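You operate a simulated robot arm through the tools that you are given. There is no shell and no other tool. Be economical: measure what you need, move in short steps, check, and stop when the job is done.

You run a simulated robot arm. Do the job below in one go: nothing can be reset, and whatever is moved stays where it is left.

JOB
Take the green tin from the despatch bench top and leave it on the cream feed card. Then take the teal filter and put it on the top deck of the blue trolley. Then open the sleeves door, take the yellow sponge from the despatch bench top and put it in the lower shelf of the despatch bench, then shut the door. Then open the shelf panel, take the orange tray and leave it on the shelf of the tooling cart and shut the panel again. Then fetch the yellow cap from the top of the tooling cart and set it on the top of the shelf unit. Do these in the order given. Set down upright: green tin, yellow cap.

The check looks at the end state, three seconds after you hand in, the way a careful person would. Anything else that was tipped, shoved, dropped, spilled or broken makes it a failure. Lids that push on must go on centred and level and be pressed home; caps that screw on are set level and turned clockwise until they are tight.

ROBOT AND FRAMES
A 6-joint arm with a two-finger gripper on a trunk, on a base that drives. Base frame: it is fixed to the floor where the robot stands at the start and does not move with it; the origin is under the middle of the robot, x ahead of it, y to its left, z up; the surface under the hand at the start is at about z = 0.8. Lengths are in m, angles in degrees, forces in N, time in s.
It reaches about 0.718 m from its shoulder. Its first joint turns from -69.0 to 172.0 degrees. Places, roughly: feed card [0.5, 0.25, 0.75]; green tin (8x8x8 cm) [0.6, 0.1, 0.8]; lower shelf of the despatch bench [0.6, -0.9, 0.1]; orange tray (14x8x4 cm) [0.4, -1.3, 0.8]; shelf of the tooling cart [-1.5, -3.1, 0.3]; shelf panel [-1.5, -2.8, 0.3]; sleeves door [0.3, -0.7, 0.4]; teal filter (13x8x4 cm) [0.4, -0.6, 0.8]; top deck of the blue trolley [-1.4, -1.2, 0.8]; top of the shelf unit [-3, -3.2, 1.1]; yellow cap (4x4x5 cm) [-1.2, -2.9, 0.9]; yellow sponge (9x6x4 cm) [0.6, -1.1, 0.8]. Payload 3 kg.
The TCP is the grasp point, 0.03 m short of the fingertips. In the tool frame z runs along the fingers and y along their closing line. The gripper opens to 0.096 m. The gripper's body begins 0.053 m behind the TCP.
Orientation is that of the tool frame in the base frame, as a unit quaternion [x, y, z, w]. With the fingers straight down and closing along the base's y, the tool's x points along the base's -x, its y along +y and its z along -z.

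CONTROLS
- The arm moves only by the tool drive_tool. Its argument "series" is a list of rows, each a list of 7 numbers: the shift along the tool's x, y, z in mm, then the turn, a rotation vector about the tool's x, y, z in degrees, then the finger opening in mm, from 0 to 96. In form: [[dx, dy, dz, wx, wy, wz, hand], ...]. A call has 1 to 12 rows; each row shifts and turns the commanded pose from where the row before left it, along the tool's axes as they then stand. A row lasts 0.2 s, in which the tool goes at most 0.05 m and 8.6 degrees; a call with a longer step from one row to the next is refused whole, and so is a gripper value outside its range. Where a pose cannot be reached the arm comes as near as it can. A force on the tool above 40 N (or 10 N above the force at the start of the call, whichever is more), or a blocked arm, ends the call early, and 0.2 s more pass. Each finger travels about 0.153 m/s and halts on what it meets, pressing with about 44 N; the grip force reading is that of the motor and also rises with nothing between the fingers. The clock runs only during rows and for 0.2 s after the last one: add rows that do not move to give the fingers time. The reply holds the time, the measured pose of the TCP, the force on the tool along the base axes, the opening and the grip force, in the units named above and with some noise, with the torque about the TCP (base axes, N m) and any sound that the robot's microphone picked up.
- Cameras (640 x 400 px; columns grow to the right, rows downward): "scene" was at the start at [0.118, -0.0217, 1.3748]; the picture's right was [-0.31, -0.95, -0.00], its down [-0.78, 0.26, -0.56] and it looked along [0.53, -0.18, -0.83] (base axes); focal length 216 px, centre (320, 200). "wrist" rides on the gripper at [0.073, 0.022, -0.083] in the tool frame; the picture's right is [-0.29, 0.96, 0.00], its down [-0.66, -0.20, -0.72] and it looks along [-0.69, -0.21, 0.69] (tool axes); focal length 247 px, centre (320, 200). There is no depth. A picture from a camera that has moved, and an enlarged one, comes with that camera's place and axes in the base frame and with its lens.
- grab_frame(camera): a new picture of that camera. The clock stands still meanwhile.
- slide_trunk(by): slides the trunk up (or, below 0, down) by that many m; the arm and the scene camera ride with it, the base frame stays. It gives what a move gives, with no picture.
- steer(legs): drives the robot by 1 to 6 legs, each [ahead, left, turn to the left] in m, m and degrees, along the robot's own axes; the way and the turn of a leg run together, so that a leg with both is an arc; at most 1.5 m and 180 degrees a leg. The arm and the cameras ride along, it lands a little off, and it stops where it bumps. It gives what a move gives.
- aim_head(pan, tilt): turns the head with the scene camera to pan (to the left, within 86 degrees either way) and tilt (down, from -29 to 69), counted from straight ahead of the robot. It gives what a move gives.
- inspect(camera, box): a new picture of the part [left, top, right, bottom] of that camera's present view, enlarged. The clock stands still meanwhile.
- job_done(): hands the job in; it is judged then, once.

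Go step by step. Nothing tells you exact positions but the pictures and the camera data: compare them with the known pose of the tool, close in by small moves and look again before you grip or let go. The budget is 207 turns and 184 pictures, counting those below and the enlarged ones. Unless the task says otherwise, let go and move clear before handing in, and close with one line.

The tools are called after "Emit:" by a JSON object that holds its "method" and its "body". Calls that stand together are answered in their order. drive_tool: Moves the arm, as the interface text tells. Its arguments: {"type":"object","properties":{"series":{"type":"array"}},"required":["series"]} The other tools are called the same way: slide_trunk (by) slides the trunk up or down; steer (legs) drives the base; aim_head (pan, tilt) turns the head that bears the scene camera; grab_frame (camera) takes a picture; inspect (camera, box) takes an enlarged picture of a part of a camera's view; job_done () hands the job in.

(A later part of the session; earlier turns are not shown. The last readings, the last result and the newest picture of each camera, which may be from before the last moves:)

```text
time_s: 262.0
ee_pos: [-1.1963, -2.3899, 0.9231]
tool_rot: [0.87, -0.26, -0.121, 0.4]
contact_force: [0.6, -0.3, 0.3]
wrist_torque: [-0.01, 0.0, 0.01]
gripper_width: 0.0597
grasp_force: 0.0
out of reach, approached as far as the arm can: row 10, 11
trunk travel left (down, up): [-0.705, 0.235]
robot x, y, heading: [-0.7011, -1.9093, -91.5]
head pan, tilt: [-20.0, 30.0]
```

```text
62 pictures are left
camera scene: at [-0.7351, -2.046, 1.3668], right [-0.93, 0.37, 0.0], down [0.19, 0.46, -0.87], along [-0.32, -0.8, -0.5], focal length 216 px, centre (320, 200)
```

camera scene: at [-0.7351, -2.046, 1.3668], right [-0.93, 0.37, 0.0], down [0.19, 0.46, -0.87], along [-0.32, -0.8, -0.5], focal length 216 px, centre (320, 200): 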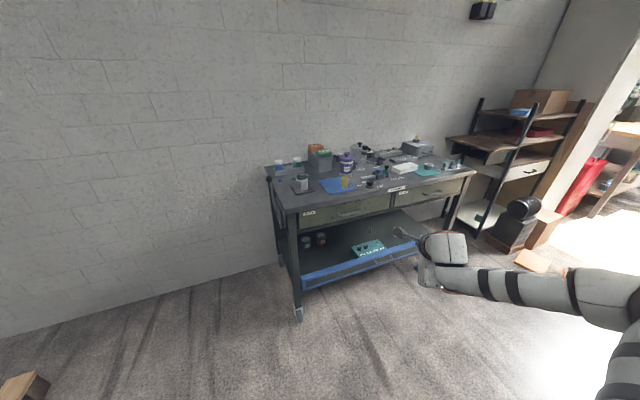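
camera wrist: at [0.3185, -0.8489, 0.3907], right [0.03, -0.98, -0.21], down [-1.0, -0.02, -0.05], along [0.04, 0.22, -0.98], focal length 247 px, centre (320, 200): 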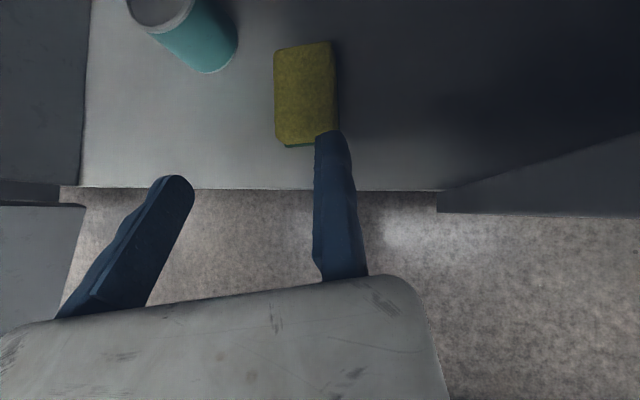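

The tool is now turned with the fingers in the vertical plane. I turn the base so the tool faces the panel squarely, drive in front of the handle, and lower.

Emit:
{"method": "steer", "body": {"legs": [[0, 0, 33.5], [-0.264, -0.592, 0]]}}

Emit:
{"method": "slide_trunk", "body": {"by": -0.39}}

Emit:
{"method": "slide_trunk", "body": {"by": -0.1}}

Emit:
{"method": "grab_frame", "body": {"camera": "wrist"}}

Emit:
{"method": "aim_head", "body": {"pan": -40, "tilt": 45}}

Emit:
{"method": "grab_frame", "body": {"camera": "scene"}}

```text
time_s: 267.2
ee_pos: [-1.4915, -2.6644, 0.9228]
tool_rot: [0.909, -0.001, -0.002, 0.418]
contact_force: [-0.9, 0.6, 0.2]
wrist_torque: [-0.03, 0.0, 0.01]
gripper_width: 0.0601
grasp_force: 0.0
trunk travel left (down, up): [-0.705, 0.235]
robot x, y, heading: [-1.3384, -1.9932, -58.5]
head pan, tilt: [-20.0, 30.0]
```

```text
time_s: 270.9
ee_pos: [-1.4918, -2.6638, 0.5324]
tool_rot: [0.908, -0.001, -0.003, 0.418]
contact_force: [0.2, -0.5, -0.3]
wrist_torque: [0.0, 0.01, 0.03]
gripper_width: 0.0602
grasp_force: 0.0
trunk travel left (down, up): [-0.315, 0.625]
robot x, y, heading: [-1.3369, -1.9929, -58.8]
head pan, tilt: [-20.0, 30.0]
```

```text
time_s: 272.3
ee_pos: [-1.4917, -2.6636, 0.4331]
tool_rot: [0.909, 0.0, -0.003, 0.418]
contact_force: [0.3, 0.8, -0.2]
wrist_torque: [0.01, -0.04, -0.02]
gripper_width: 0.0598
grasp_force: 0.1
trunk travel left (down, up): [-0.215, 0.725]
robot x, y, heading: [-1.3383, -1.9925, -58.8]
head pan, tilt: [-20.0, 30.0]
```

```text
61 pictures are left
camera wrist: at [-1.4177, -2.6154, 0.5046], right [-0.29, -0.62, 0.73], down [-0.66, 0.68, 0.32], along [-0.69, -0.38, -0.61], focal length 247 px, centre (320, 200)
```

wrist: 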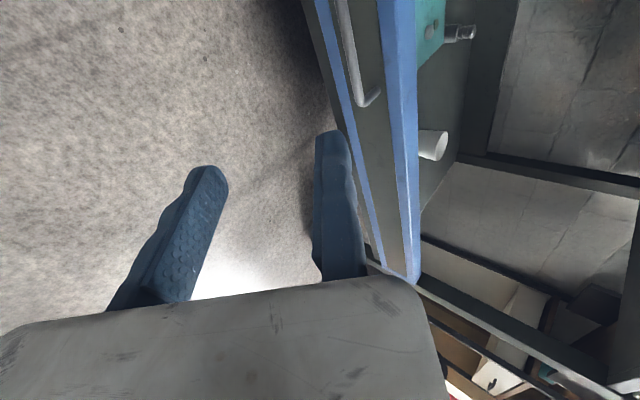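

```text
time_s: 273.1
ee_pos: [-1.4913, -2.6642, 0.4333]
tool_rot: [0.909, -0.001, -0.002, 0.418]
contact_force: [0.0, 0.1, -0.2]
wrist_torque: [-0.02, 0.05, 0.04]
gripper_width: 0.0602
grasp_force: 0.1
trunk travel left (down, up): [-0.215, 0.725]
robot x, y, heading: [-1.3371, -1.9917, -58.5]
head pan, tilt: [-40.0, 45.0]
```

```text
60 pictures are left
camera scene: at [-1.3238, -2.1154, 0.8542], right [-0.99, 0.15, 0.0], down [0.1, 0.7, -0.71], along [-0.1, -0.7, -0.71], focal length 216 px, centre (320, 200)
```

scene: 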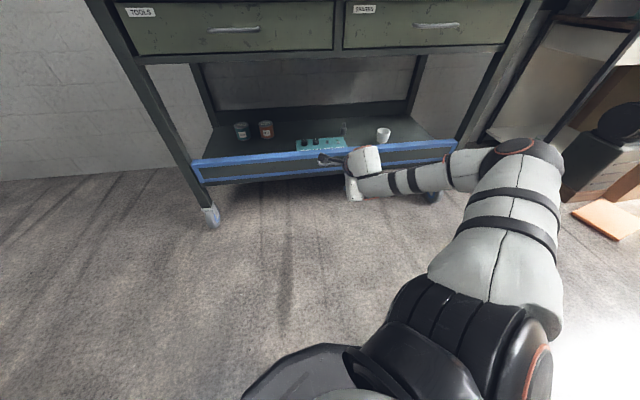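

The bar spans x −1.54…−1.42 at about y −2.82, z 0.35. I drive 10 cm closer, lower slightly, and look again.

Emit:
{"method": "steer", "body": {"legs": [[0.085, -0.052, 0]]}}

Emit:
{"method": "slide_trunk", "body": {"by": -0.018}}

Emit:
{"method": "grab_frame", "body": {"camera": "wrist"}}

```text
time_s: 274.2
ee_pos: [-1.4914, -2.7642, 0.4331]
tool_rot: [0.909, -0.001, -0.003, 0.418]
contact_force: [-0.7, -0.4, 0.4]
wrist_torque: [-0.02, -0.03, 0.01]
gripper_width: 0.06
grasp_force: 0.1
trunk travel left (down, up): [-0.215, 0.725]
robot x, y, heading: [-1.341, -2.0936, -58.4]
head pan, tilt: [-40.0, 45.0]
```

```text
time_s: 274.9
ee_pos: [-1.4919, -2.7637, 0.4158]
tool_rot: [0.909, -0.001, -0.002, 0.418]
contact_force: [-1.0, -0.3, 0.5]
wrist_torque: [-0.02, 0.02, -0.01]
gripper_width: 0.0599
grasp_force: 0.0
trunk travel left (down, up): [-0.197, 0.743]
robot x, y, heading: [-1.3399, -2.093, -58.6]
head pan, tilt: [-40.0, 45.0]
```

```text
59 pictures are left
camera wrist: at [-1.4178, -2.7152, 0.4866], right [-0.29, -0.62, 0.73], down [-0.66, 0.68, 0.32], along [-0.69, -0.39, -0.61], focal length 247 px, centre (320, 200)
```

wrist: 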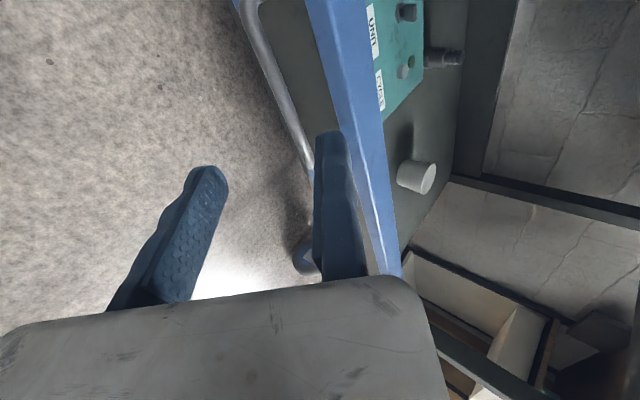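

Triangulating, the bar is at y≈−2.794, z≈0.372, well placed between the fingers. Advance 36 mm along the tool axis and close.

Emit:
{"method": "drive_tool", "body": {"series": [[0, 0, 12, 0, 0, 0, 60], [0, 0, 12, 0, 0, 0, 60], [0, 0, 11, 0, 0, 0, 60], [0, 0, 0, 0, 0, 0, 60]]}}

Emit:
{"method": "grab_frame", "body": {"camera": "wrist"}}

```text
time_s: 275.9
ee_pos: [-1.4917, -2.7904, 0.392]
tool_rot: [0.908, 0.001, -0.002, 0.418]
contact_force: [0.2, -0.1, 0.4]
wrist_torque: [0.0, 0.05, 0.0]
gripper_width: 0.0602
grasp_force: 0.0
trunk travel left (down, up): [-0.197, 0.743]
robot x, y, heading: [-1.341, -2.0908, -58.6]
head pan, tilt: [-40.0, 45.0]
```

```text
58 pictures are left
camera wrist: at [-1.4173, -2.7419, 0.463], right [-0.29, -0.62, 0.73], down [-0.66, 0.68, 0.32], along [-0.69, -0.39, -0.61], focal length 247 px, centre (320, 200)
```

wrist: 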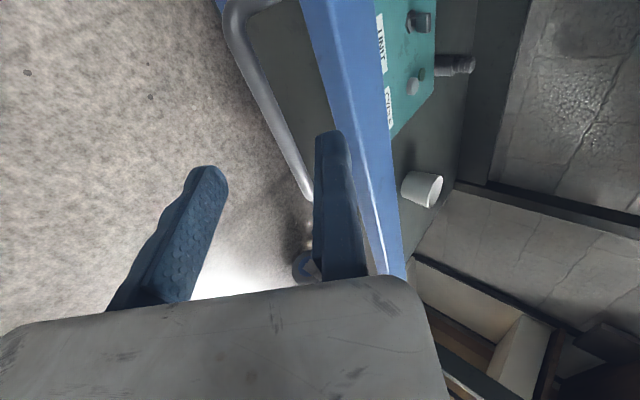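

Emit:
{"method": "drive_tool", "body": {"series": [[0, 0, 4, 0, 0, 0, 45], [0, 0, 0, 0, 0, 0, 30], [0, 0, 0, 0, 0, 0, 15], [0, 0, 0, 0, 0, 0, 5], [0, 0, 0, 0, 0, 0, 5]]}}

Emit:
{"method": "grab_frame", "body": {"camera": "wrist"}}

```text
time_s: 277.1
ee_pos: [-1.4918, -2.7932, 0.3877]
tool_rot: [0.908, 0.0, -0.003, 0.419]
contact_force: [-0.1, -0.3, -0.6]
wrist_torque: [-0.01, -0.02, 0.0]
gripper_width: 0.005
grasp_force: 0.0
trunk travel left (down, up): [-0.197, 0.743]
robot x, y, heading: [-1.3409, -2.0928, -58.5]
head pan, tilt: [-40.0, 45.0]
```

```text
57 pictures are left
camera wrist: at [-1.4173, -2.7446, 0.4607], right [-0.29, -0.62, 0.73], down [-0.66, 0.68, 0.32], along [-0.69, -0.39, -0.61], focal length 247 px, centre (320, 200)
```

wrist: 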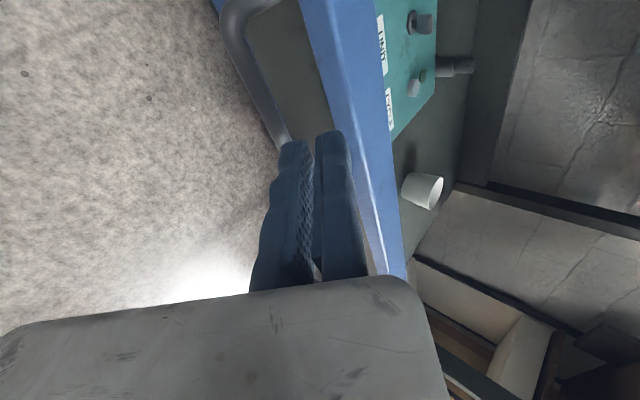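

I closed short of the bar; it lies about 3 cm further along. Open, advance more, and close again.

Emit:
{"method": "drive_tool", "body": {"series": [[0, 0, 0, 0, 0, 0, 45], [0, 0, 0, 0, 0, 0, 50], [0, 0, 10, 0, 0, 0, 50], [0, 0, 10, 0, 0, 0, 50], [0, 0, 8, 0, 0, 0, 50], [0, 0, 0, 0, 0, 0, 50]]}}

Emit:
{"method": "drive_tool", "body": {"series": [[0, 0, 0, 0, 0, 0, 30], [0, 0, 0, 0, 0, 0, 15], [0, 0, 0, 0, 0, 0, 5], [0, 0, 0, 0, 0, 0, 5]]}}

Emit:
{"method": "grab_frame", "body": {"camera": "wrist"}}

```text
time_s: 278.5
ee_pos: [-1.4906, -2.813, 0.3716]
tool_rot: [0.908, 0.0, -0.002, 0.418]
contact_force: [0.6, 17.5, 5.0]
wrist_torque: [0.08, 0.02, 0.05]
gripper_width: 0.05
grasp_force: 0.0
trunk travel left (down, up): [-0.197, 0.743]
robot x, y, heading: [-1.3375, -2.0904, -58.5]
head pan, tilt: [-40.0, 45.0]
```

```text
time_s: 279.5
ee_pos: [-1.4921, -2.8126, 0.3669]
tool_rot: [0.91, -0.001, 0.0, 0.415]
contact_force: [-5.5, 38.4, -18.1]
wrist_torque: [0.93, 0.28, -0.18]
gripper_width: 0.0225
grasp_force: 38.7
trunk travel left (down, up): [-0.197, 0.743]
robot x, y, heading: [-1.3382, -2.0928, -58.6]
head pan, tilt: [-40.0, 45.0]
```

```text
56 pictures are left
camera wrist: at [-1.418, -2.7646, 0.4395], right [-0.29, -0.63, 0.72], down [-0.66, 0.68, 0.32], along [-0.69, -0.38, -0.61], focal length 247 px, centre (320, 200)
```

wrist: 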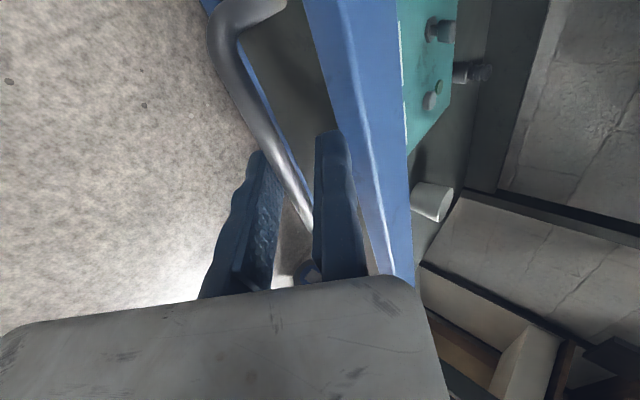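

It holds the bar but the fixed fingertip presses on the panel. I back off a few millimetres and re-close.

Emit:
{"method": "drive_tool", "body": {"series": [[0, 0, -3, 0, 0, 0, 35], [0, -3, -4, 0, 0, 0, 35], [0, 0, 0, 0, 0, 0, 20], [0, 0, 0, 0, 0, 0, 5], [0, 0, 0, 0, 0, 0, 5]]}}

Emit:
{"method": "grab_frame", "body": {"camera": "wrist"}}

```text
time_s: 280.7
ee_pos: [-1.4918, -2.8072, 0.3726]
tool_rot: [0.909, -0.001, -0.002, 0.417]
contact_force: [2.9, 11.6, -9.3]
wrist_torque: [0.38, -0.2, 0.14]
gripper_width: 0.0227
grasp_force: 15.0
trunk travel left (down, up): [-0.197, 0.743]
robot x, y, heading: [-1.3433, -2.0943, -58.9]
head pan, tilt: [-40.0, 45.0]
```

```text
55 pictures are left
camera wrist: at [-1.4178, -2.7588, 0.4434], right [-0.29, -0.62, 0.72], down [-0.66, 0.68, 0.32], along [-0.69, -0.38, -0.61], focal length 247 px, centre (320, 200)
```

wrist: 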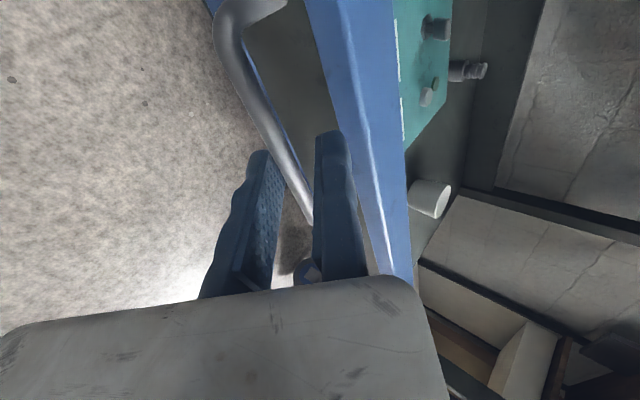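

Only the moving finger touches; the bar is still ~8 mm from the fixed pad. Shift the hand and close.

Emit:
{"method": "drive_tool", "body": {"series": [[0, -4, 0, 0, 0, 0, 28], [0, -4, 0, 0, 0, 0, 25], [0, 0, 0, 0, 0, 0, 15], [0, 0, 0, 0, 0, 0, 5], [0, 0, 0, 0, 0, 0, 5]]}}

```text
time_s: 281.9
ee_pos: [-1.4926, -2.8023, 0.3683]
tool_rot: [0.909, 0.0, -0.002, 0.417]
contact_force: [-0.6, 8.5, -5.3]
wrist_torque: [0.21, -0.04, 0.05]
gripper_width: 0.0155
grasp_force: 9.8
trunk travel left (down, up): [-0.197, 0.743]
robot x, y, heading: [-1.337, -2.0917, -58.5]
head pan, tilt: [-40.0, 45.0]
```

Emit:
{"method": "drive_tool", "body": {"series": [[0, -3, 0, 0, 0, 0, 5], [0, 0, 0, 0, 0, 0, 0], [0, 0, 0, 0, 0, 0, 0]]}}

Emit:
{"method": "steer", "body": {"legs": [[-0.043, 0.026, 0]]}}

Emit:
{"method": "grab_frame", "body": {"camera": "wrist"}}

Emit:
{"method": "inspect", "body": {"camera": "scene", "box": [170, 90, 490, 250]}}

```text
time_s: 282.7
ee_pos: [-1.492, -2.798, 0.3636]
tool_rot: [0.91, -0.001, -0.001, 0.415]
contact_force: [-1.8, 26.9, -14.3]
wrist_torque: [0.71, 0.28, -0.17]
gripper_width: 0.0096
grasp_force: 43.7
trunk travel left (down, up): [-0.197, 0.743]
robot x, y, heading: [-1.3385, -2.0932, -58.7]
head pan, tilt: [-40.0, 45.0]
```

```text
time_s: 283.6
ee_pos: [-1.4925, -2.7498, 0.3653]
tool_rot: [0.908, 0.0, -0.002, 0.418]
contact_force: [0.2, 0.5, -0.8]
wrist_torque: [0.02, 0.02, -0.02]
gripper_width: 0.0
grasp_force: 32.9
trunk travel left (down, up): [-0.197, 0.743]
robot x, y, heading: [-1.3374, -2.0403, -58.5]
head pan, tilt: [-40.0, 45.0]
```

```text
54 pictures are left
camera wrist: at [-1.4185, -2.701, 0.4378], right [-0.29, -0.62, 0.73], down [-0.66, 0.68, 0.32], along [-0.69, -0.39, -0.61], focal length 247 px, centre (320, 200)
```

wrist: 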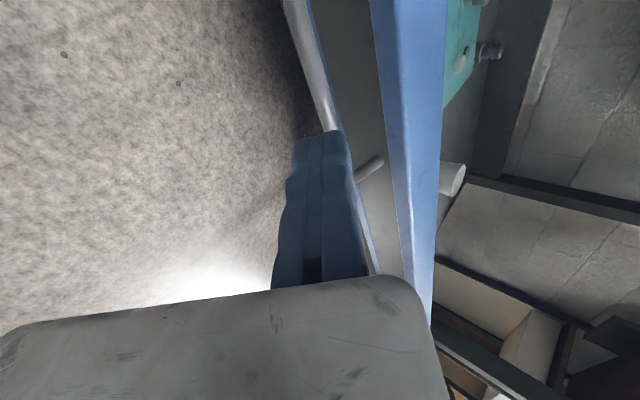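

```text
2.00 times, centred on (330, 170) of scene
camera zoom: at [-1.3248, -2.1646, 0.8363], right [-0.99, 0.15, 0.0], down [0.1, 0.7, -0.71], along [-0.1, -0.7, -0.71], focal length 433 px, centre (300, 260)
```

zoom: 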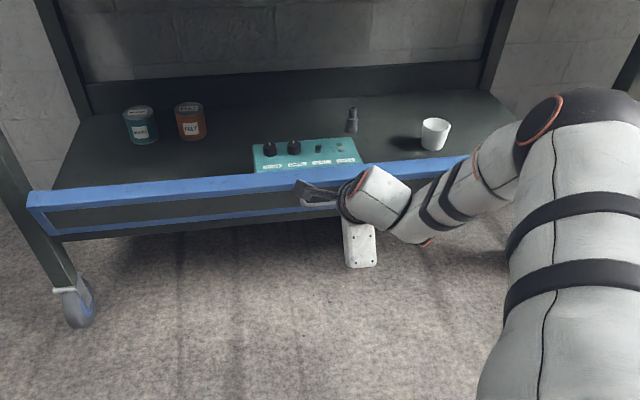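

The fingers slipped off: only ~1.5 cm gap behind the bar. Gripping the panel's top rail from above with a steeper tool is easier. I raise, steepen the tool by 30°, and move to a free stretch of the rail.

Emit:
{"method": "slide_trunk", "body": {"by": 0.12}}

Emit:
{"method": "drive_tool", "body": {"series": [[0, 0, 0, 7.5, 0, 0, 40], [0, 0, 0, 7.5, 0, 0, 60], [0, 0, 0, 7.5, 0, 0, 60], [0, 0, 0, 7.5, 0, 0, 60], [0, 0, 0, 0, 0, 0, 60]]}}

Emit:
{"method": "steer", "body": {"legs": [[0.18, 0.29, 0]]}}

Emit:
{"method": "grab_frame", "body": {"camera": "wrist"}}

Emit:
{"method": "grab_frame", "body": {"camera": "scene"}}

```text
time_s: 285.1
ee_pos: [-1.492, -2.75, 0.4862]
tool_rot: [0.908, 0.0, -0.002, 0.419]
contact_force: [0.4, 0.0, -1.0]
wrist_torque: [-0.04, 0.02, -0.01]
gripper_width: 0.0
grasp_force: 33.7
trunk travel left (down, up): [-0.317, 0.623]
robot x, y, heading: [-1.3357, -2.0393, -58.5]
head pan, tilt: [-40.0, 45.0]
```

```text
time_s: 286.3
ee_pos: [-1.4447, -2.6701, 0.4044]
tool_rot: [0.983, -0.004, -0.003, 0.181]
contact_force: [-0.2, 0.5, -0.5]
wrist_torque: [0.02, 0.04, -0.02]
gripper_width: 0.06
grasp_force: 0.1
out of reach, approached as far as the arm can: row 2, 3, 4
trunk travel left (down, up): [-0.317, 0.623]
robot x, y, heading: [-1.3399, -2.0452, -58.6]
head pan, tilt: [-40.0, 45.0]
```

```text
time_s: 288.5
ee_pos: [-1.103, -2.675, 0.4047]
tool_rot: [0.983, -0.002, -0.002, 0.182]
contact_force: [-0.5, 0.1, 0.7]
wrist_torque: [-0.01, -0.02, 0.04]
gripper_width: 0.0597
grasp_force: 0.2
trunk travel left (down, up): [-0.317, 0.623]
robot x, y, heading: [-0.9996, -2.0462, -58.1]
head pan, tilt: [-40.0, 45.0]
```

```text
52 pictures are left
camera wrist: at [-1.0302, -2.666, 0.4905], right [-0.3, -0.89, 0.34], down [-0.66, 0.45, 0.6], along [-0.69, -0.05, -0.72], focal length 247 px, centre (320, 200)
```

wrist: 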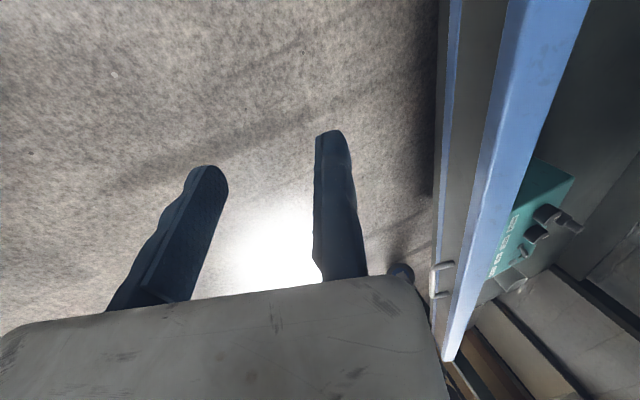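

```text
51 pictures are left
camera scene: at [-0.9847, -2.1685, 0.9562], right [-0.99, 0.14, 0.0], down [0.1, 0.7, -0.71], along [-0.1, -0.7, -0.71], focal length 216 px, centre (320, 200)
```

scene: 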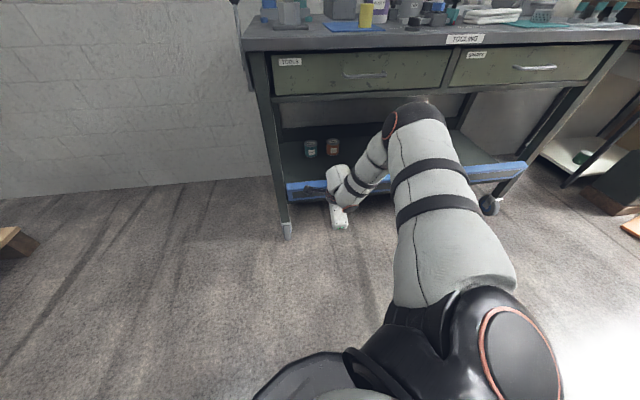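

Emit:
{"method": "inspect", "body": {"camera": "scene", "box": [250, 120, 550, 260]}}

```text
2.13 times, centred on (400, 190) of scene
camera zoom: at [-0.9847, -2.1685, 0.9562], right [-0.99, 0.14, 0.0], down [0.1, 0.7, -0.71], along [-0.1, -0.7, -0.71], focal length 462 px, centre (149, 221)
```

zoom: 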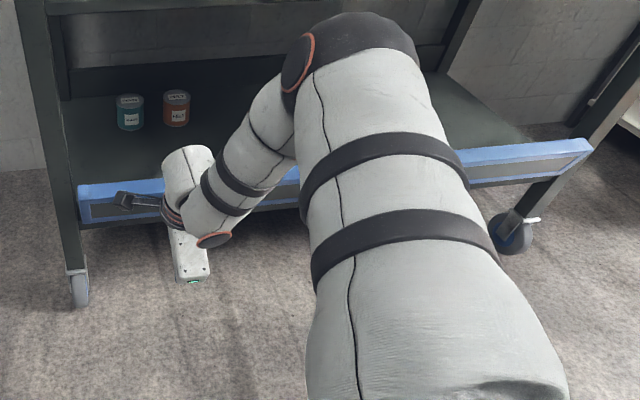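

The steep pose puts the elbow toward the drawers. I go back to the earlier tilt, which had a good elbow position, and hook/pinch the rail with wide-open fingers instead.

Emit:
{"method": "drive_tool", "body": {"series": [[0, 0, -20, -7.4, 0, 0, 92], [0, 0, -20, -7.4, 0, 0, 92], [0, 0, -20, -7.4, 0, 0, 92], [0, 0, 0, -7.2, 0, 0, 92], [0, 0, 20, 0, 0, 0, 92], [0, 0, 20, 0, 0, 0, 92]]}}

Emit:
{"method": "grab_frame", "body": {"camera": "scene"}}

```text
time_s: 289.9
ee_pos: [-1.1034, -2.6763, 0.4317]
tool_rot: [0.905, -0.002, -0.002, 0.426]
contact_force: [0.6, 0.0, -0.4]
wrist_torque: [0.0, -0.01, -0.02]
gripper_width: 0.0921
grasp_force: 0.1
trunk travel left (down, up): [-0.317, 0.623]
robot x, y, heading: [-0.9971, -2.0461, -58.6]
head pan, tilt: [-40.0, 45.0]
```

```text
49 pictures are left
camera scene: at [-0.9848, -2.1687, 0.9562], right [-0.99, 0.14, 0.0], down [0.1, 0.7, -0.71], along [-0.1, -0.7, -0.71], focal length 216 px, centre (320, 200)
```

scene: 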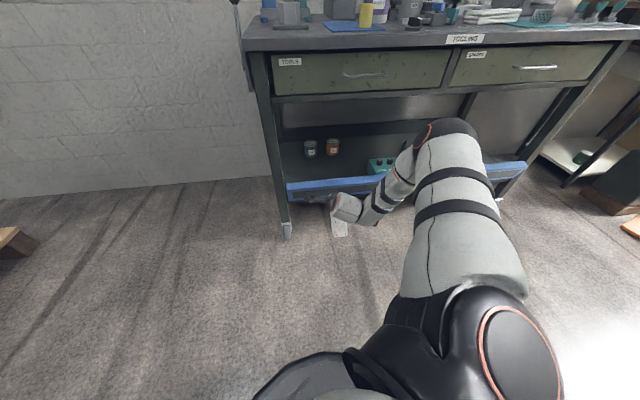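

Emit:
{"method": "drive_tool", "body": {"series": [[0, 27, -23, 0, 0, 0, 92], [0, 27, -23, 0, 0, 0, 92], [0, 27, -23, 0, 0, 0, 92], [0, 27, -23, 0, 0, 0, 92]]}}

Emit:
{"method": "slide_trunk", "body": {"by": -0.15}}

Emit:
{"method": "steer", "body": {"legs": [[0.105, -0.064, 0]]}}

Emit:
{"method": "grab_frame", "body": {"camera": "scene"}}

Emit:
{"method": "grab_frame", "body": {"camera": "wrist"}}

```text
time_s: 290.9
ee_pos: [-1.0984, -2.675, 0.5709]
tool_rot: [0.905, -0.003, -0.004, 0.426]
contact_force: [0.6, 0.1, -0.6]
wrist_torque: [-0.01, -0.02, -0.03]
gripper_width: 0.0921
grasp_force: 0.1
out of reach, approached as far as the arm can: row 4
trunk travel left (down, up): [-0.317, 0.623]
robot x, y, heading: [-1.0007, -2.0478, -58.3]
head pan, tilt: [-40.0, 45.0]
```

```text
time_s: 292.7
ee_pos: [-1.0991, -2.6758, 0.421]
tool_rot: [0.905, -0.002, -0.003, 0.426]
contact_force: [0.1, -1.0, 0.2]
wrist_torque: [-0.02, 0.0, 0.02]
gripper_width: 0.0919
grasp_force: 0.1
trunk travel left (down, up): [-0.167, 0.773]
robot x, y, heading: [-0.9969, -2.0437, -58.5]
head pan, tilt: [-40.0, 45.0]
```

```text
time_s: 293.9
ee_pos: [-1.0953, -2.8011, 0.4199]
tool_rot: [0.905, -0.002, -0.003, 0.426]
contact_force: [-0.7, -0.8, 0.2]
wrist_torque: [0.04, 0.02, 0.03]
gripper_width: 0.0923
grasp_force: 0.0
trunk travel left (down, up): [-0.167, 0.773]
robot x, y, heading: [-0.9973, -2.1692, -58.2]
head pan, tilt: [-40.0, 45.0]
```

```text
48 pictures are left
camera scene: at [-0.9832, -2.293, 0.8062], right [-0.99, 0.14, 0.0], down [0.1, 0.7, -0.71], along [-0.1, -0.7, -0.71], focal length 216 px, centre (320, 200)
```

scene: 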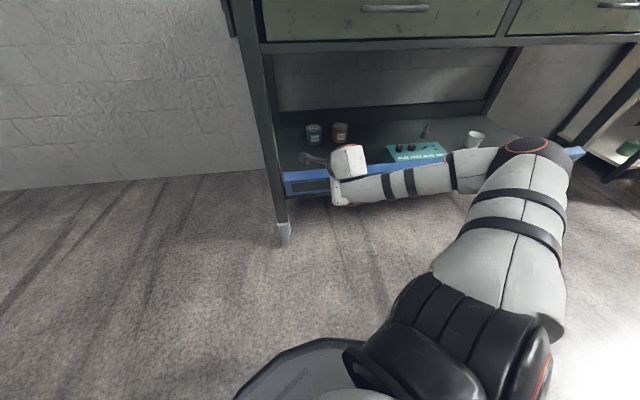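

```text
47 pictures are left
camera wrist: at [-1.0221, -2.7508, 0.4909], right [-0.29, -0.61, 0.74], down [-0.66, 0.69, 0.31], along [-0.69, -0.39, -0.6], focal length 247 px, centre (320, 200)
```

wrist: 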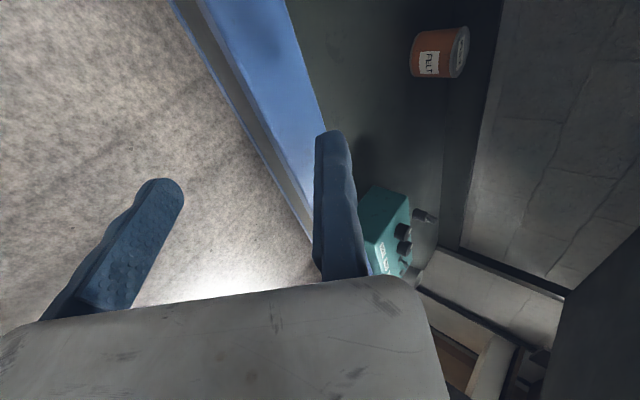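

The rail lies between the fingers. Shift 14 mm so the fixed finger clears its inner edge, then advance and close.

Emit:
{"method": "drive_tool", "body": {"series": [[0, 14, 0, 0, 0, 0, 92], [0, 0, 15, 0, 0, 0, 92], [0, 0, 15, 0, 0, 0, 92], [0, 0, 15, 0, 0, 0, 92], [0, 0, 0, 0, 0, 0, 92]]}}

Emit:
{"method": "grab_frame", "body": {"camera": "wrist"}}

```text
time_s: 295.1
ee_pos: [-1.0967, -2.8449, 0.4011]
tool_rot: [0.905, -0.002, -0.003, 0.426]
contact_force: [-0.1, 0.0, 0.0]
wrist_torque: [0.0, -0.02, -0.02]
gripper_width: 0.0918
grasp_force: 0.1
trunk travel left (down, up): [-0.167, 0.773]
robot x, y, heading: [-0.9954, -2.1716, -58.2]
head pan, tilt: [-40.0, 45.0]
```

```text
46 pictures are left
camera wrist: at [-1.0221, -2.7954, 0.473], right [-0.29, -0.61, 0.74], down [-0.66, 0.69, 0.31], along [-0.69, -0.39, -0.6], focal length 247 px, centre (320, 200)
```

wrist: 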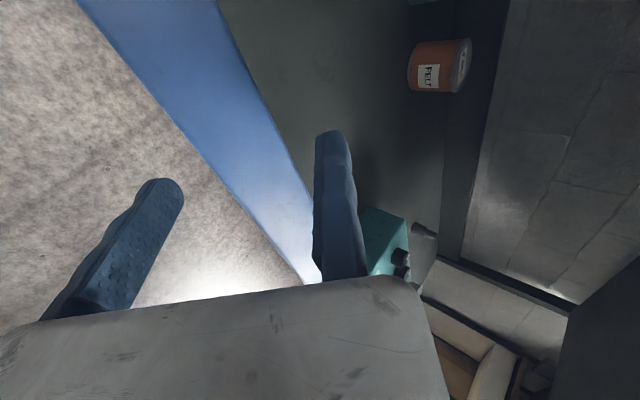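

Emit:
{"method": "drive_tool", "body": {"series": [[0, 0, 12, 0, 0, 0, 92], [0, 0, 12, 0, 0, 0, 80], [0, 0, 0, 0, 0, 0, 60], [0, 0, 0, 0, 0, 0, 40], [0, 0, 0, 0, 0, 0, 20], [0, 0, 0, 0, 0, 0, 20]]}}

Emit:
{"method": "grab_frame", "body": {"camera": "wrist"}}

```text
time_s: 296.3
ee_pos: [-1.0956, -2.8545, 0.3773]
tool_rot: [0.911, 0.0, 0.002, 0.413]
contact_force: [-1.6, 28.8, -13.0]
wrist_torque: [1.6, 0.05, 0.09]
gripper_width: 0.0532
grasp_force: 29.5
trunk travel left (down, up): [-0.167, 0.773]
robot x, y, heading: [-0.9981, -2.173, -58.2]
head pan, tilt: [-40.0, 45.0]
stopped in row 5: the force on the tool passed its limit at 43 N (the readings are from after the stop); the commanded pose is now the measured one
```

```text
45 pictures are left
camera wrist: at [-1.0226, -2.8071, 0.4491], right [-0.3, -0.63, 0.72], down [-0.66, 0.68, 0.32], along [-0.69, -0.38, -0.62], focal length 247 px, centre (320, 200)
```

wrist: 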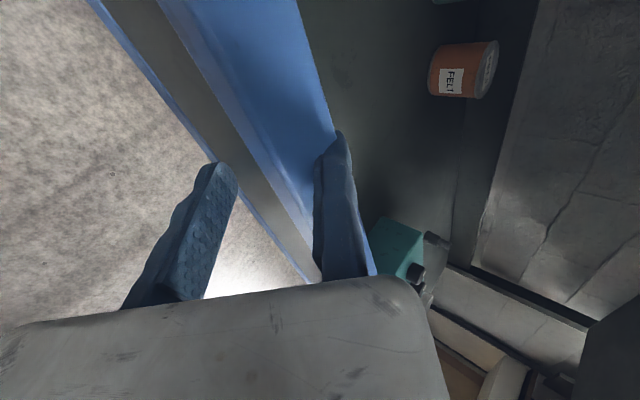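

The rail is held. Pull gently outwards 5 cm and see how the panel moves.

Emit:
{"method": "drive_tool", "body": {"series": [[0, 0, 0, 0, 0, 0, 20], [0, 0, 0, 0, 0, 0, 20]]}}

Emit:
{"method": "steer", "body": {"legs": [[-0.043, 0.027, 0]]}}

Emit:
{"method": "grab_frame", "body": {"camera": "wrist"}}

Emit:
{"method": "inspect", "body": {"camera": "scene", "box": [250, 80, 610, 260]}}

```text
time_s: 296.9
ee_pos: [-1.0942, -2.8573, 0.3803]
tool_rot: [0.909, -0.001, 0.002, 0.417]
contact_force: [-4.4, 35.0, -13.2]
wrist_torque: [2.0, 0.02, 0.07]
gripper_width: 0.0569
grasp_force: 32.7
trunk travel left (down, up): [-0.167, 0.773]
robot x, y, heading: [-0.9989, -2.1689, -58.5]
head pan, tilt: [-40.0, 45.0]
```

```text
time_s: 297.9
ee_pos: [-1.0962, -2.8064, 0.385]
tool_rot: [0.907, -0.001, -0.001, 0.422]
contact_force: [0.0, 8.5, 9.7]
wrist_torque: [0.5, 0.67, -0.43]
gripper_width: 0.0219
grasp_force: 44.8
trunk travel left (down, up): [-0.167, 0.773]
robot x, y, heading: [-0.9975, -2.1207, -58.4]
head pan, tilt: [-40.0, 45.0]
```

```text
44 pictures are left
camera wrist: at [-1.0223, -2.7575, 0.4559], right [-0.29, -0.62, 0.73], down [-0.66, 0.68, 0.31], along [-0.69, -0.39, -0.61], focal length 247 px, centre (320, 200)
```

wrist: 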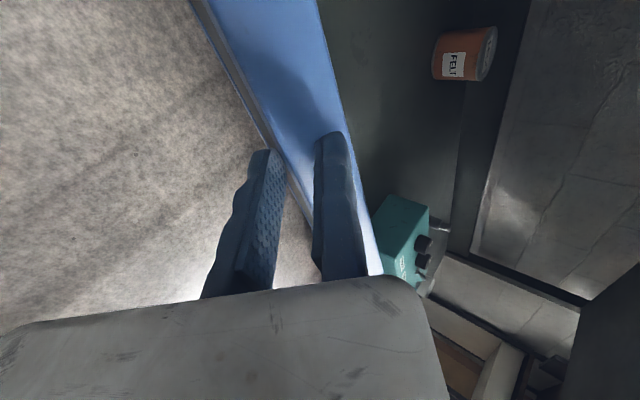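

```text
1.78 times, centred on (430, 170) of scene
camera zoom: at [-0.9832, -2.2389, 0.8068], right [-0.99, 0.14, 0.0], down [0.1, 0.7, -0.71], along [-0.1, -0.7, -0.71], focal length 385 px, centre (124, 253)
```

zoom: 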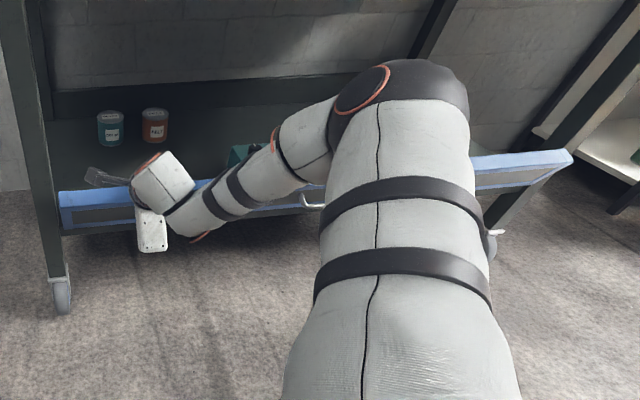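

Emit:
{"method": "steer", "body": {"legs": [[-0.06, 0.037, 0]]}}

Emit:
{"method": "grab_frame", "body": {"camera": "scene"}}

```text
time_s: 298.9
ee_pos: [-1.0962, -2.7366, 0.382]
tool_rot: [0.907, -0.001, -0.001, 0.421]
contact_force: [-0.6, -0.1, 0.3]
wrist_torque: [-0.03, -0.01, 0.01]
gripper_width: 0.0199
grasp_force: 0.1
trunk travel left (down, up): [-0.167, 0.773]
robot x, y, heading: [-0.9976, -2.0469, -58.0]
head pan, tilt: [-40.0, 45.0]
```

```text
42 pictures are left
camera scene: at [-0.9843, -2.1701, 0.8062], right [-0.99, 0.14, 0.0], down [0.1, 0.7, -0.71], along [-0.1, -0.7, -0.71], focal length 216 px, centre (320, 200)
```

scene: 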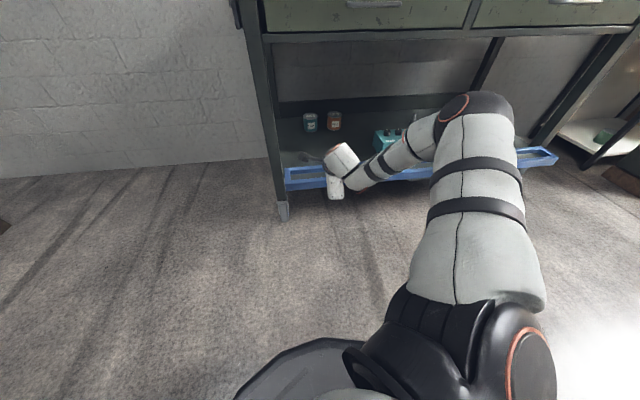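

Emit:
{"method": "inspect", "body": {"camera": "scene", "box": [260, 90, 580, 230]}}

Emit:
{"method": "grab_frame", "body": {"camera": "wrist"}}

```text
2.00 times, centred on (420, 160) of scene
camera zoom: at [-0.9843, -2.1701, 0.8062], right [-0.99, 0.14, 0.0], down [0.1, 0.7, -0.71], along [-0.1, -0.7, -0.71], focal length 433 px, centre (120, 280)
```

zoom: 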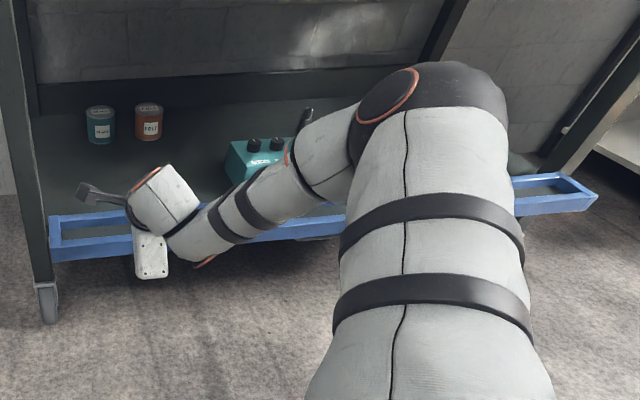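

```text
40 pictures are left
camera wrist: at [-1.0229, -2.6877, 0.4539], right [-0.29, -0.62, 0.73], down [-0.66, 0.68, 0.31], along [-0.69, -0.39, -0.61], focal length 247 px, centre (320, 200)
```

wrist: 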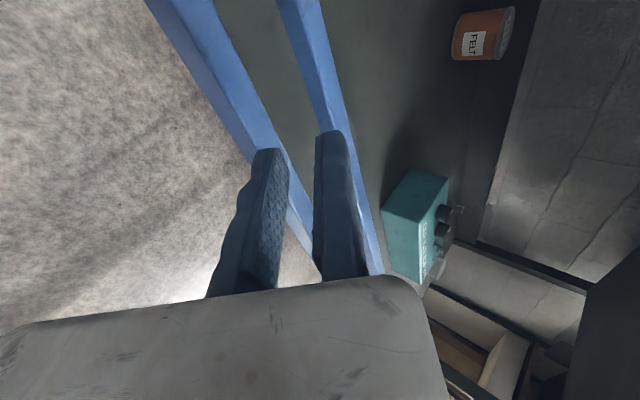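

The panel has folded down open like a flap. I back off, raise the trunk and turn the tool back to pointing down for the tray.

Emit:
{"method": "steer", "body": {"legs": [[-0.25, 0.16, 0]]}}

Emit:
{"method": "slide_trunk", "body": {"by": 0.4}}

Emit:
{"method": "slide_trunk", "body": {"by": 0.25}}

Emit:
{"method": "drive_tool", "body": {"series": [[0, 0, 0, 0, 0, 8.4, 50], [0, 0, 0, 0, 0, 8.4, 90], [0, 0, 0, 0, 0, 8.4, 90], [0, 0, 0, 0, 0, 8.4, 90], [0, 0, 0, 0, 0, 8.4, 90], [0, 0, 0, 0, 0, 8.4, 90], [0, 0, 0, 0, 0, 8.4, 90], [0, 0, 0, 0, 0, 8.4, 90], [0, 0, 0, 0, 0, 8.4, 90], [0, 0, 0, 0, 0, 8.4, 90], [0, 0, 0, 0, 0, 6, 90]]}}

Emit:
{"method": "drive_tool", "body": {"series": [[0, 0, 0, 0, -8.2, 0, 90], [0, 0, 0, 0, -8.2, 0, 90], [0, 0, 0, 0, -8.2, 0, 90], [0, 0, 0, 0, -8.2, 0, 90], [0, 0, 0, 0, -8.2, 0, 90], [0, 0, 0, 0, -8.2, 0, 90], [0, 0, 0, 0, 0, 0, 90]]}}

```text
time_s: 300.9
ee_pos: [-1.0899, -2.4432, 0.3815]
tool_rot: [0.907, 0.0, -0.001, 0.421]
contact_force: [-0.3, -0.5, 0.4]
wrist_torque: [0.01, -0.01, -0.01]
gripper_width: 0.0198
grasp_force: 0.1
trunk travel left (down, up): [-0.167, 0.773]
robot x, y, heading: [-0.9903, -1.7561, -58.2]
head pan, tilt: [-40.0, 45.0]
```

```text
time_s: 304.7
ee_pos: [-1.0901, -2.443, 0.782]
tool_rot: [0.907, 0.0, -0.001, 0.421]
contact_force: [-0.2, -0.1, 0.6]
wrist_torque: [0.01, 0.0, -0.02]
gripper_width: 0.0203
grasp_force: 0.0
trunk travel left (down, up): [-0.567, 0.373]
robot x, y, heading: [-0.9939, -1.7511, -58.1]
head pan, tilt: [-40.0, 45.0]
```

```text
time_s: 307.3
ee_pos: [-1.0907, -2.4421, 1.0332]
tool_rot: [0.907, 0.0, -0.001, 0.421]
contact_force: [-0.9, 1.1, 0.6]
wrist_torque: [0.0, 0.0, 0.01]
gripper_width: 0.0198
grasp_force: 0.1
trunk travel left (down, up): [-0.817, 0.123]
robot x, y, heading: [-0.9924, -1.7523, -58.5]
head pan, tilt: [-40.0, 45.0]
```

```text
time_s: 309.7
ee_pos: [-1.0901, -2.4411, 1.032]
tool_rot: [-0.64, 0.643, -0.297, -0.298]
contact_force: [-0.4, 0.2, -0.3]
wrist_torque: [0.0, -0.04, -0.01]
gripper_width: 0.0902
grasp_force: 0.1
trunk travel left (down, up): [-0.817, 0.123]
robot x, y, heading: [-0.9933, -1.7535, -58.1]
head pan, tilt: [-40.0, 45.0]
```

```text
time_s: 311.3
ee_pos: [-1.1337, -2.4044, 1.0356]
tool_rot: [0.707, -0.707, 0.004, 0.003]
contact_force: [-0.2, -0.1, -0.1]
wrist_torque: [-0.01, -0.02, 0.02]
gripper_width: 0.0899
grasp_force: 0.0
out of reach, approached as far as the arm can: row 4, 5, 6
trunk travel left (down, up): [-0.817, 0.123]
robot x, y, heading: [-0.9899, -1.7538, -58.3]
head pan, tilt: [-40.0, 45.0]
```

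Emit:
{"method": "drive_tool", "body": {"series": [[0, 0, 0, 0, 0, 8.5, 90], [0, 0, 0, 0, 0, 8.5, 90], [0, 0, 0, 0, 0, 8.5, 90], [0, 0, 0, 0, 0, 8.5, 90], [0, 0, 0, 0, 0, 8.5, 90], [0, 0, 0, 0, 0, 8.5, 90], [0, 0, 0, 0, 0, 8.5, 90], [0, 0, 0, 0, 0, 8.5, 90], [0, 0, 0, 0, 0, 8.5, 90]]}}

Emit:
{"method": "steer", "body": {"legs": [[0, 0, 78.3], [0.95, 0.47, 0]]}}

Emit:
{"method": "grab_frame", "body": {"camera": "wrist"}}

```text
time_s: 313.3
ee_pos: [-1.133, -2.4053, 1.0354]
tool_rot: [-0.115, 0.993, -0.005, -0.002]
contact_force: [-0.1, 0.5, -0.1]
wrist_torque: [0.0, 0.01, 0.02]
gripper_width: 0.0898
grasp_force: 0.0
trunk travel left (down, up): [-0.817, 0.123]
robot x, y, heading: [-0.9948, -1.7556, -58.3]
head pan, tilt: [-40.0, 45.0]
```

```text
time_s: 322.1
ee_pos: [0.343, -1.2424, 1.0351]
tool_rot: [0.721, -0.693, 0.005, -0.002]
contact_force: [0.1, 0.4, 0.8]
wrist_torque: [0.03, -0.01, 0.02]
gripper_width: 0.0901
grasp_force: 0.1
trunk travel left (down, up): [-0.817, 0.123]
robot x, y, heading: [-0.268, -0.9787, 20.7]
head pan, tilt: [-40.0, 45.0]
```

```text
39 pictures are left
camera wrist: at [0.3226, -1.316, 1.1193], right [-0.97, 0.26, -0.01], down [0.17, 0.67, 0.72], along [0.19, 0.7, -0.69], focal length 247 px, centre (320, 200)
```

wrist: 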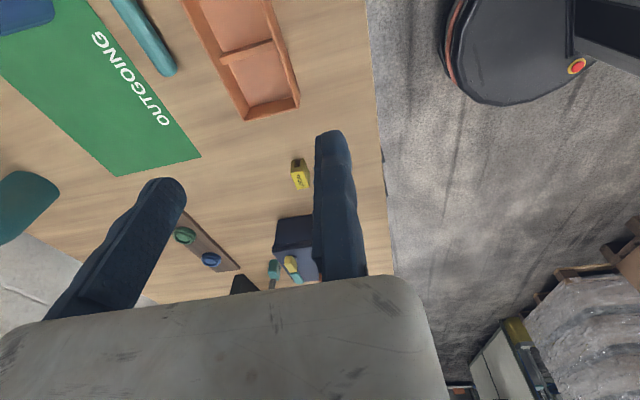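

The tray spans x 0.379–0.449, centre (0.414, −1.262), aligned with y. Align and lower.

Emit:
{"method": "drive_tool", "body": {"series": [[21, -27, 0, 0, 0, -2, 92], [0, 0, 0, 0, 0, 0, 92]]}}

Emit:
{"method": "slide_trunk", "body": {"by": -0.13}}

Emit:
{"method": "grab_frame", "body": {"camera": "wrist"}}

```text
time_s: 322.7
ee_pos: [0.3487, -1.2672, 1.0311]
tool_rot: [0.733, -0.679, 0.015, 0.009]
contact_force: [-0.6, 0.5, 0.5]
wrist_torque: [0.01, -0.01, 0.0]
gripper_width: 0.0921
grasp_force: 0.1
out of reach, approached as far as the arm can: row 1
trunk travel left (down, up): [-0.817, 0.123]
robot x, y, heading: [-0.2716, -0.9724, 20.5]
head pan, tilt: [-40.0, 45.0]
```

```text
time_s: 324.3
ee_pos: [0.35, -1.2677, 0.902]
tool_rot: [0.733, -0.68, 0.015, 0.009]
contact_force: [0.7, 0.0, -0.5]
wrist_torque: [0.05, -0.01, 0.03]
gripper_width: 0.0921
grasp_force: 0.1
trunk travel left (down, up): [-0.687, 0.253]
robot x, y, heading: [-0.2674, -0.9771, 20.7]
head pan, tilt: [-40.0, 45.0]
```

```text
38 pictures are left
camera wrist: at [0.3321, -1.3396, 0.9877], right [-0.98, 0.22, -0.02], down [0.15, 0.7, 0.7], along [0.17, 0.68, -0.71], focal length 247 px, centre (320, 200)
```

wrist: 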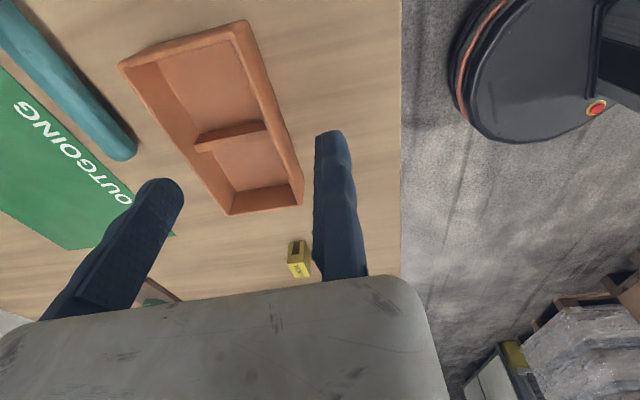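

Emit:
{"method": "steer", "body": {"legs": [[0.021, -0.006, 0]]}}

Emit:
{"method": "slide_trunk", "body": {"by": -0.058}}

Emit:
{"method": "grab_frame", "body": {"camera": "wrist"}}

```text
time_s: 325.1
ee_pos: [0.3707, -1.2647, 0.9025]
tool_rot: [0.733, -0.68, 0.015, 0.008]
contact_force: [0.5, 0.9, 0.9]
wrist_torque: [0.02, 0.01, 0.0]
gripper_width: 0.0919
grasp_force: 0.1
trunk travel left (down, up): [-0.687, 0.253]
robot x, y, heading: [-0.2463, -0.979, 20.6]
head pan, tilt: [-40.0, 45.0]
```

```text
time_s: 326.1
ee_pos: [0.3726, -1.2659, 0.8437]
tool_rot: [0.732, -0.681, 0.015, 0.01]
contact_force: [0.4, -0.3, -0.6]
wrist_torque: [0.0, 0.0, 0.01]
gripper_width: 0.0918
grasp_force: 0.0
trunk travel left (down, up): [-0.629, 0.311]
robot x, y, heading: [-0.2486, -0.9761, 20.5]
head pan, tilt: [-40.0, 45.0]
```

```text
37 pictures are left
camera wrist: at [0.3535, -1.3382, 0.9298], right [-0.97, 0.22, -0.02], down [0.15, 0.7, 0.7], along [0.17, 0.68, -0.71], focal length 247 px, centre (320, 200)
```

wrist: 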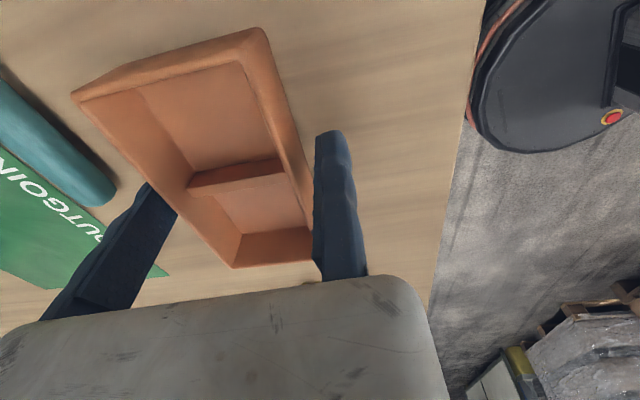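

Emit:
{"method": "drive_tool", "body": {"series": [[0, 0, 2, 0, 0, 0, 80], [0, 0, 0, 0, 0, 0, 70], [0, 0, 0, 0, 0, 0, 60], [0, 0, 0, 0, 0, 0, 50], [0, 0, 0, 0, 0, 0, 50]]}}

Emit:
{"method": "slide_trunk", "body": {"by": 0.2}}

Emit:
{"method": "grab_frame", "body": {"camera": "wrist"}}

```text
time_s: 327.3
ee_pos: [0.3713, -1.2655, 0.8411]
tool_rot: [0.732, -0.681, 0.015, 0.009]
contact_force: [1.2, 0.3, 2.2]
wrist_torque: [0.04, 0.01, -0.02]
gripper_width: 0.0752
grasp_force: 44.1
trunk travel left (down, up): [-0.629, 0.311]
robot x, y, heading: [-0.246, -0.9792, 20.7]
head pan, tilt: [-40.0, 45.0]
```

```text
time_s: 329.5
ee_pos: [0.3709, -1.2655, 1.0413]
tool_rot: [0.733, -0.68, 0.015, 0.008]
contact_force: [-0.3, -0.5, -1.7]
wrist_torque: [0.01, 0.07, 0.02]
gripper_width: 0.0748
grasp_force: 44.1
trunk travel left (down, up): [-0.829, 0.111]
robot x, y, heading: [-0.2471, -0.9707, 20.6]
head pan, tilt: [-40.0, 45.0]
```

```text
36 pictures are left
camera wrist: at [0.3537, -1.338, 1.1276], right [-0.97, 0.22, -0.02], down [0.15, 0.7, 0.7], along [0.17, 0.68, -0.71], focal length 247 px, centre (320, 200)
```

wrist: 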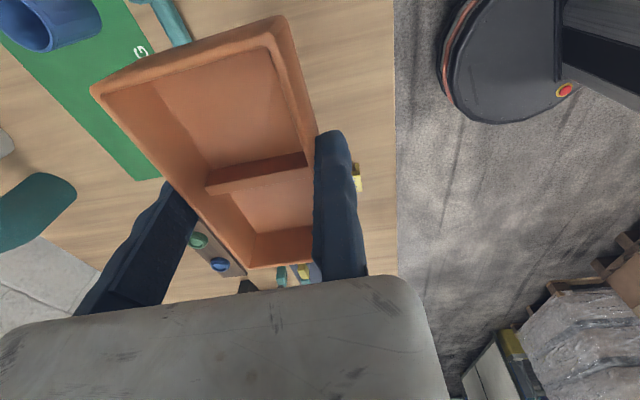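

The tray is held. Drive to the cart, turning to face it.

Emit:
{"method": "steer", "body": {"legs": [[-0.774, -0.5425, 0], [0, 0, -94.3]]}}

Emit:
{"method": "slide_trunk", "body": {"by": -0.4}}

Emit:
{"method": "slide_trunk", "body": {"by": -0.22}}

Emit:
{"method": "aim_head", "body": {"pan": -20, "tilt": 35}}

Emit:
{"method": "grab_frame", "body": {"camera": "scene"}}

```text
time_s: 338.4
ee_pos: [-1.1543, -2.3243, 1.0416]
tool_rot: [0.03, 0.999, -0.003, -0.017]
contact_force: [-0.4, -0.3, -1.1]
wrist_torque: [0.03, -0.01, -0.03]
gripper_width: 0.0741
grasp_force: 44.1
trunk travel left (down, up): [-0.829, 0.111]
robot x, y, heading: [-0.7856, -1.7488, -77.2]
head pan, tilt: [-40.0, 45.0]
```

```text
time_s: 342.3
ee_pos: [-1.1541, -2.3237, 0.6422]
tool_rot: [0.03, 0.999, -0.003, -0.016]
contact_force: [0.7, -0.4, -1.2]
wrist_torque: [0.02, -0.04, 0.01]
gripper_width: 0.0741
grasp_force: 43.8
trunk travel left (down, up): [-0.429, 0.511]
robot x, y, heading: [-0.7829, -1.7491, -77.1]
head pan, tilt: [-40.0, 45.0]
```

```text
time_s: 344.6
ee_pos: [-1.1548, -2.3236, 0.4222]
tool_rot: [0.029, 0.999, -0.003, -0.017]
contact_force: [0.8, -0.2, -0.3]
wrist_torque: [0.04, 0.02, 0.01]
gripper_width: 0.0742
grasp_force: 43.7
trunk travel left (down, up): [-0.209, 0.731]
robot x, y, heading: [-0.7859, -1.7492, -76.9]
head pan, tilt: [-40.0, 45.0]
```

```text
time_s: 345.4
ee_pos: [-1.155, -2.3237, 0.4218]
tool_rot: [0.03, 0.999, -0.004, -0.016]
contact_force: [0.5, 0.0, -2.0]
wrist_torque: [0.05, -0.01, 0.01]
gripper_width: 0.0745
grasp_force: 43.6
trunk travel left (down, up): [-0.209, 0.731]
robot x, y, heading: [-0.7865, -1.7513, -77.2]
head pan, tilt: [-20.0, 35.0]
```

```text
35 pictures are left
camera scene: at [-0.7851, -1.8849, 0.8629], right [-0.99, 0.12, 0.0], down [0.07, 0.57, -0.82], along [-0.1, -0.81, -0.57], focal length 216 px, centre (320, 200)
```

scene: 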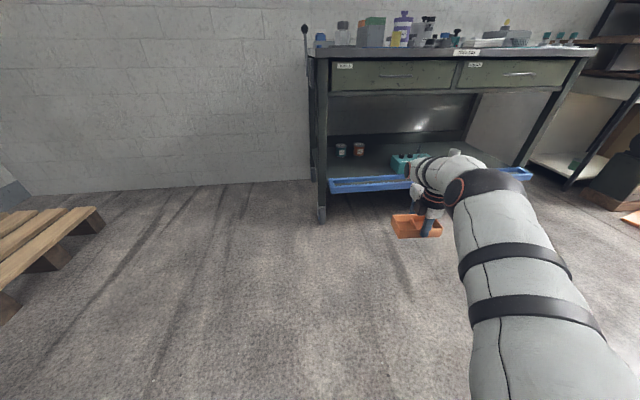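

The flap lies out at z≈0.28 from y −2.79 to −2.88; drawers begin at z 0.70. I lower a bit more and drive in under the drawers.

Emit:
{"method": "slide_trunk", "body": {"by": -0.05}}

Emit:
{"method": "steer", "body": {"legs": [[0.44, -0.075, 0]]}}

Emit:
{"method": "grab_frame", "body": {"camera": "scene"}}

```text
time_s: 346.4
ee_pos: [-1.1542, -2.3226, 0.3711]
tool_rot: [0.029, 0.999, -0.003, -0.016]
contact_force: [-0.3, -0.8, -1.3]
wrist_torque: [0.03, -0.01, -0.02]
gripper_width: 0.0741
grasp_force: 44.0
trunk travel left (down, up): [-0.159, 0.781]
robot x, y, heading: [-0.7859, -1.7509, -77.2]
head pan, tilt: [-20.0, 35.0]
```

```text
time_s: 349.1
ee_pos: [-1.1329, -2.7696, 0.3725]
tool_rot: [0.032, 0.999, -0.004, -0.016]
contact_force: [0.0, 0.0, -0.9]
wrist_torque: [0.02, -0.05, -0.03]
gripper_width: 0.0741
grasp_force: 44.2
trunk travel left (down, up): [-0.159, 0.781]
robot x, y, heading: [-0.7604, -2.1957, -77.5]
head pan, tilt: [-20.0, 35.0]
```

```text
34 pictures are left
camera scene: at [-0.7613, -2.3326, 0.813], right [-0.99, 0.13, 0.0], down [0.07, 0.57, -0.82], along [-0.1, -0.81, -0.57], focal length 216 px, centre (320, 200)
```

scene: 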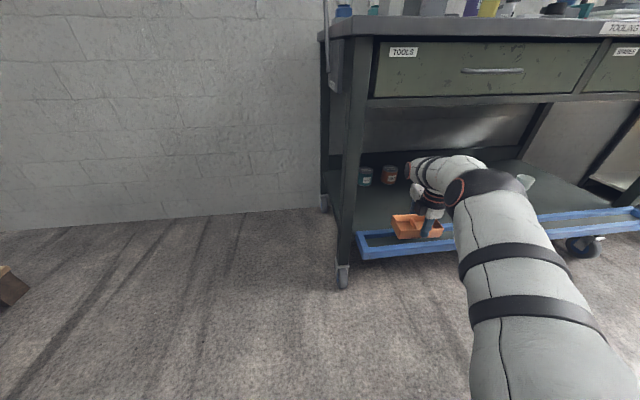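

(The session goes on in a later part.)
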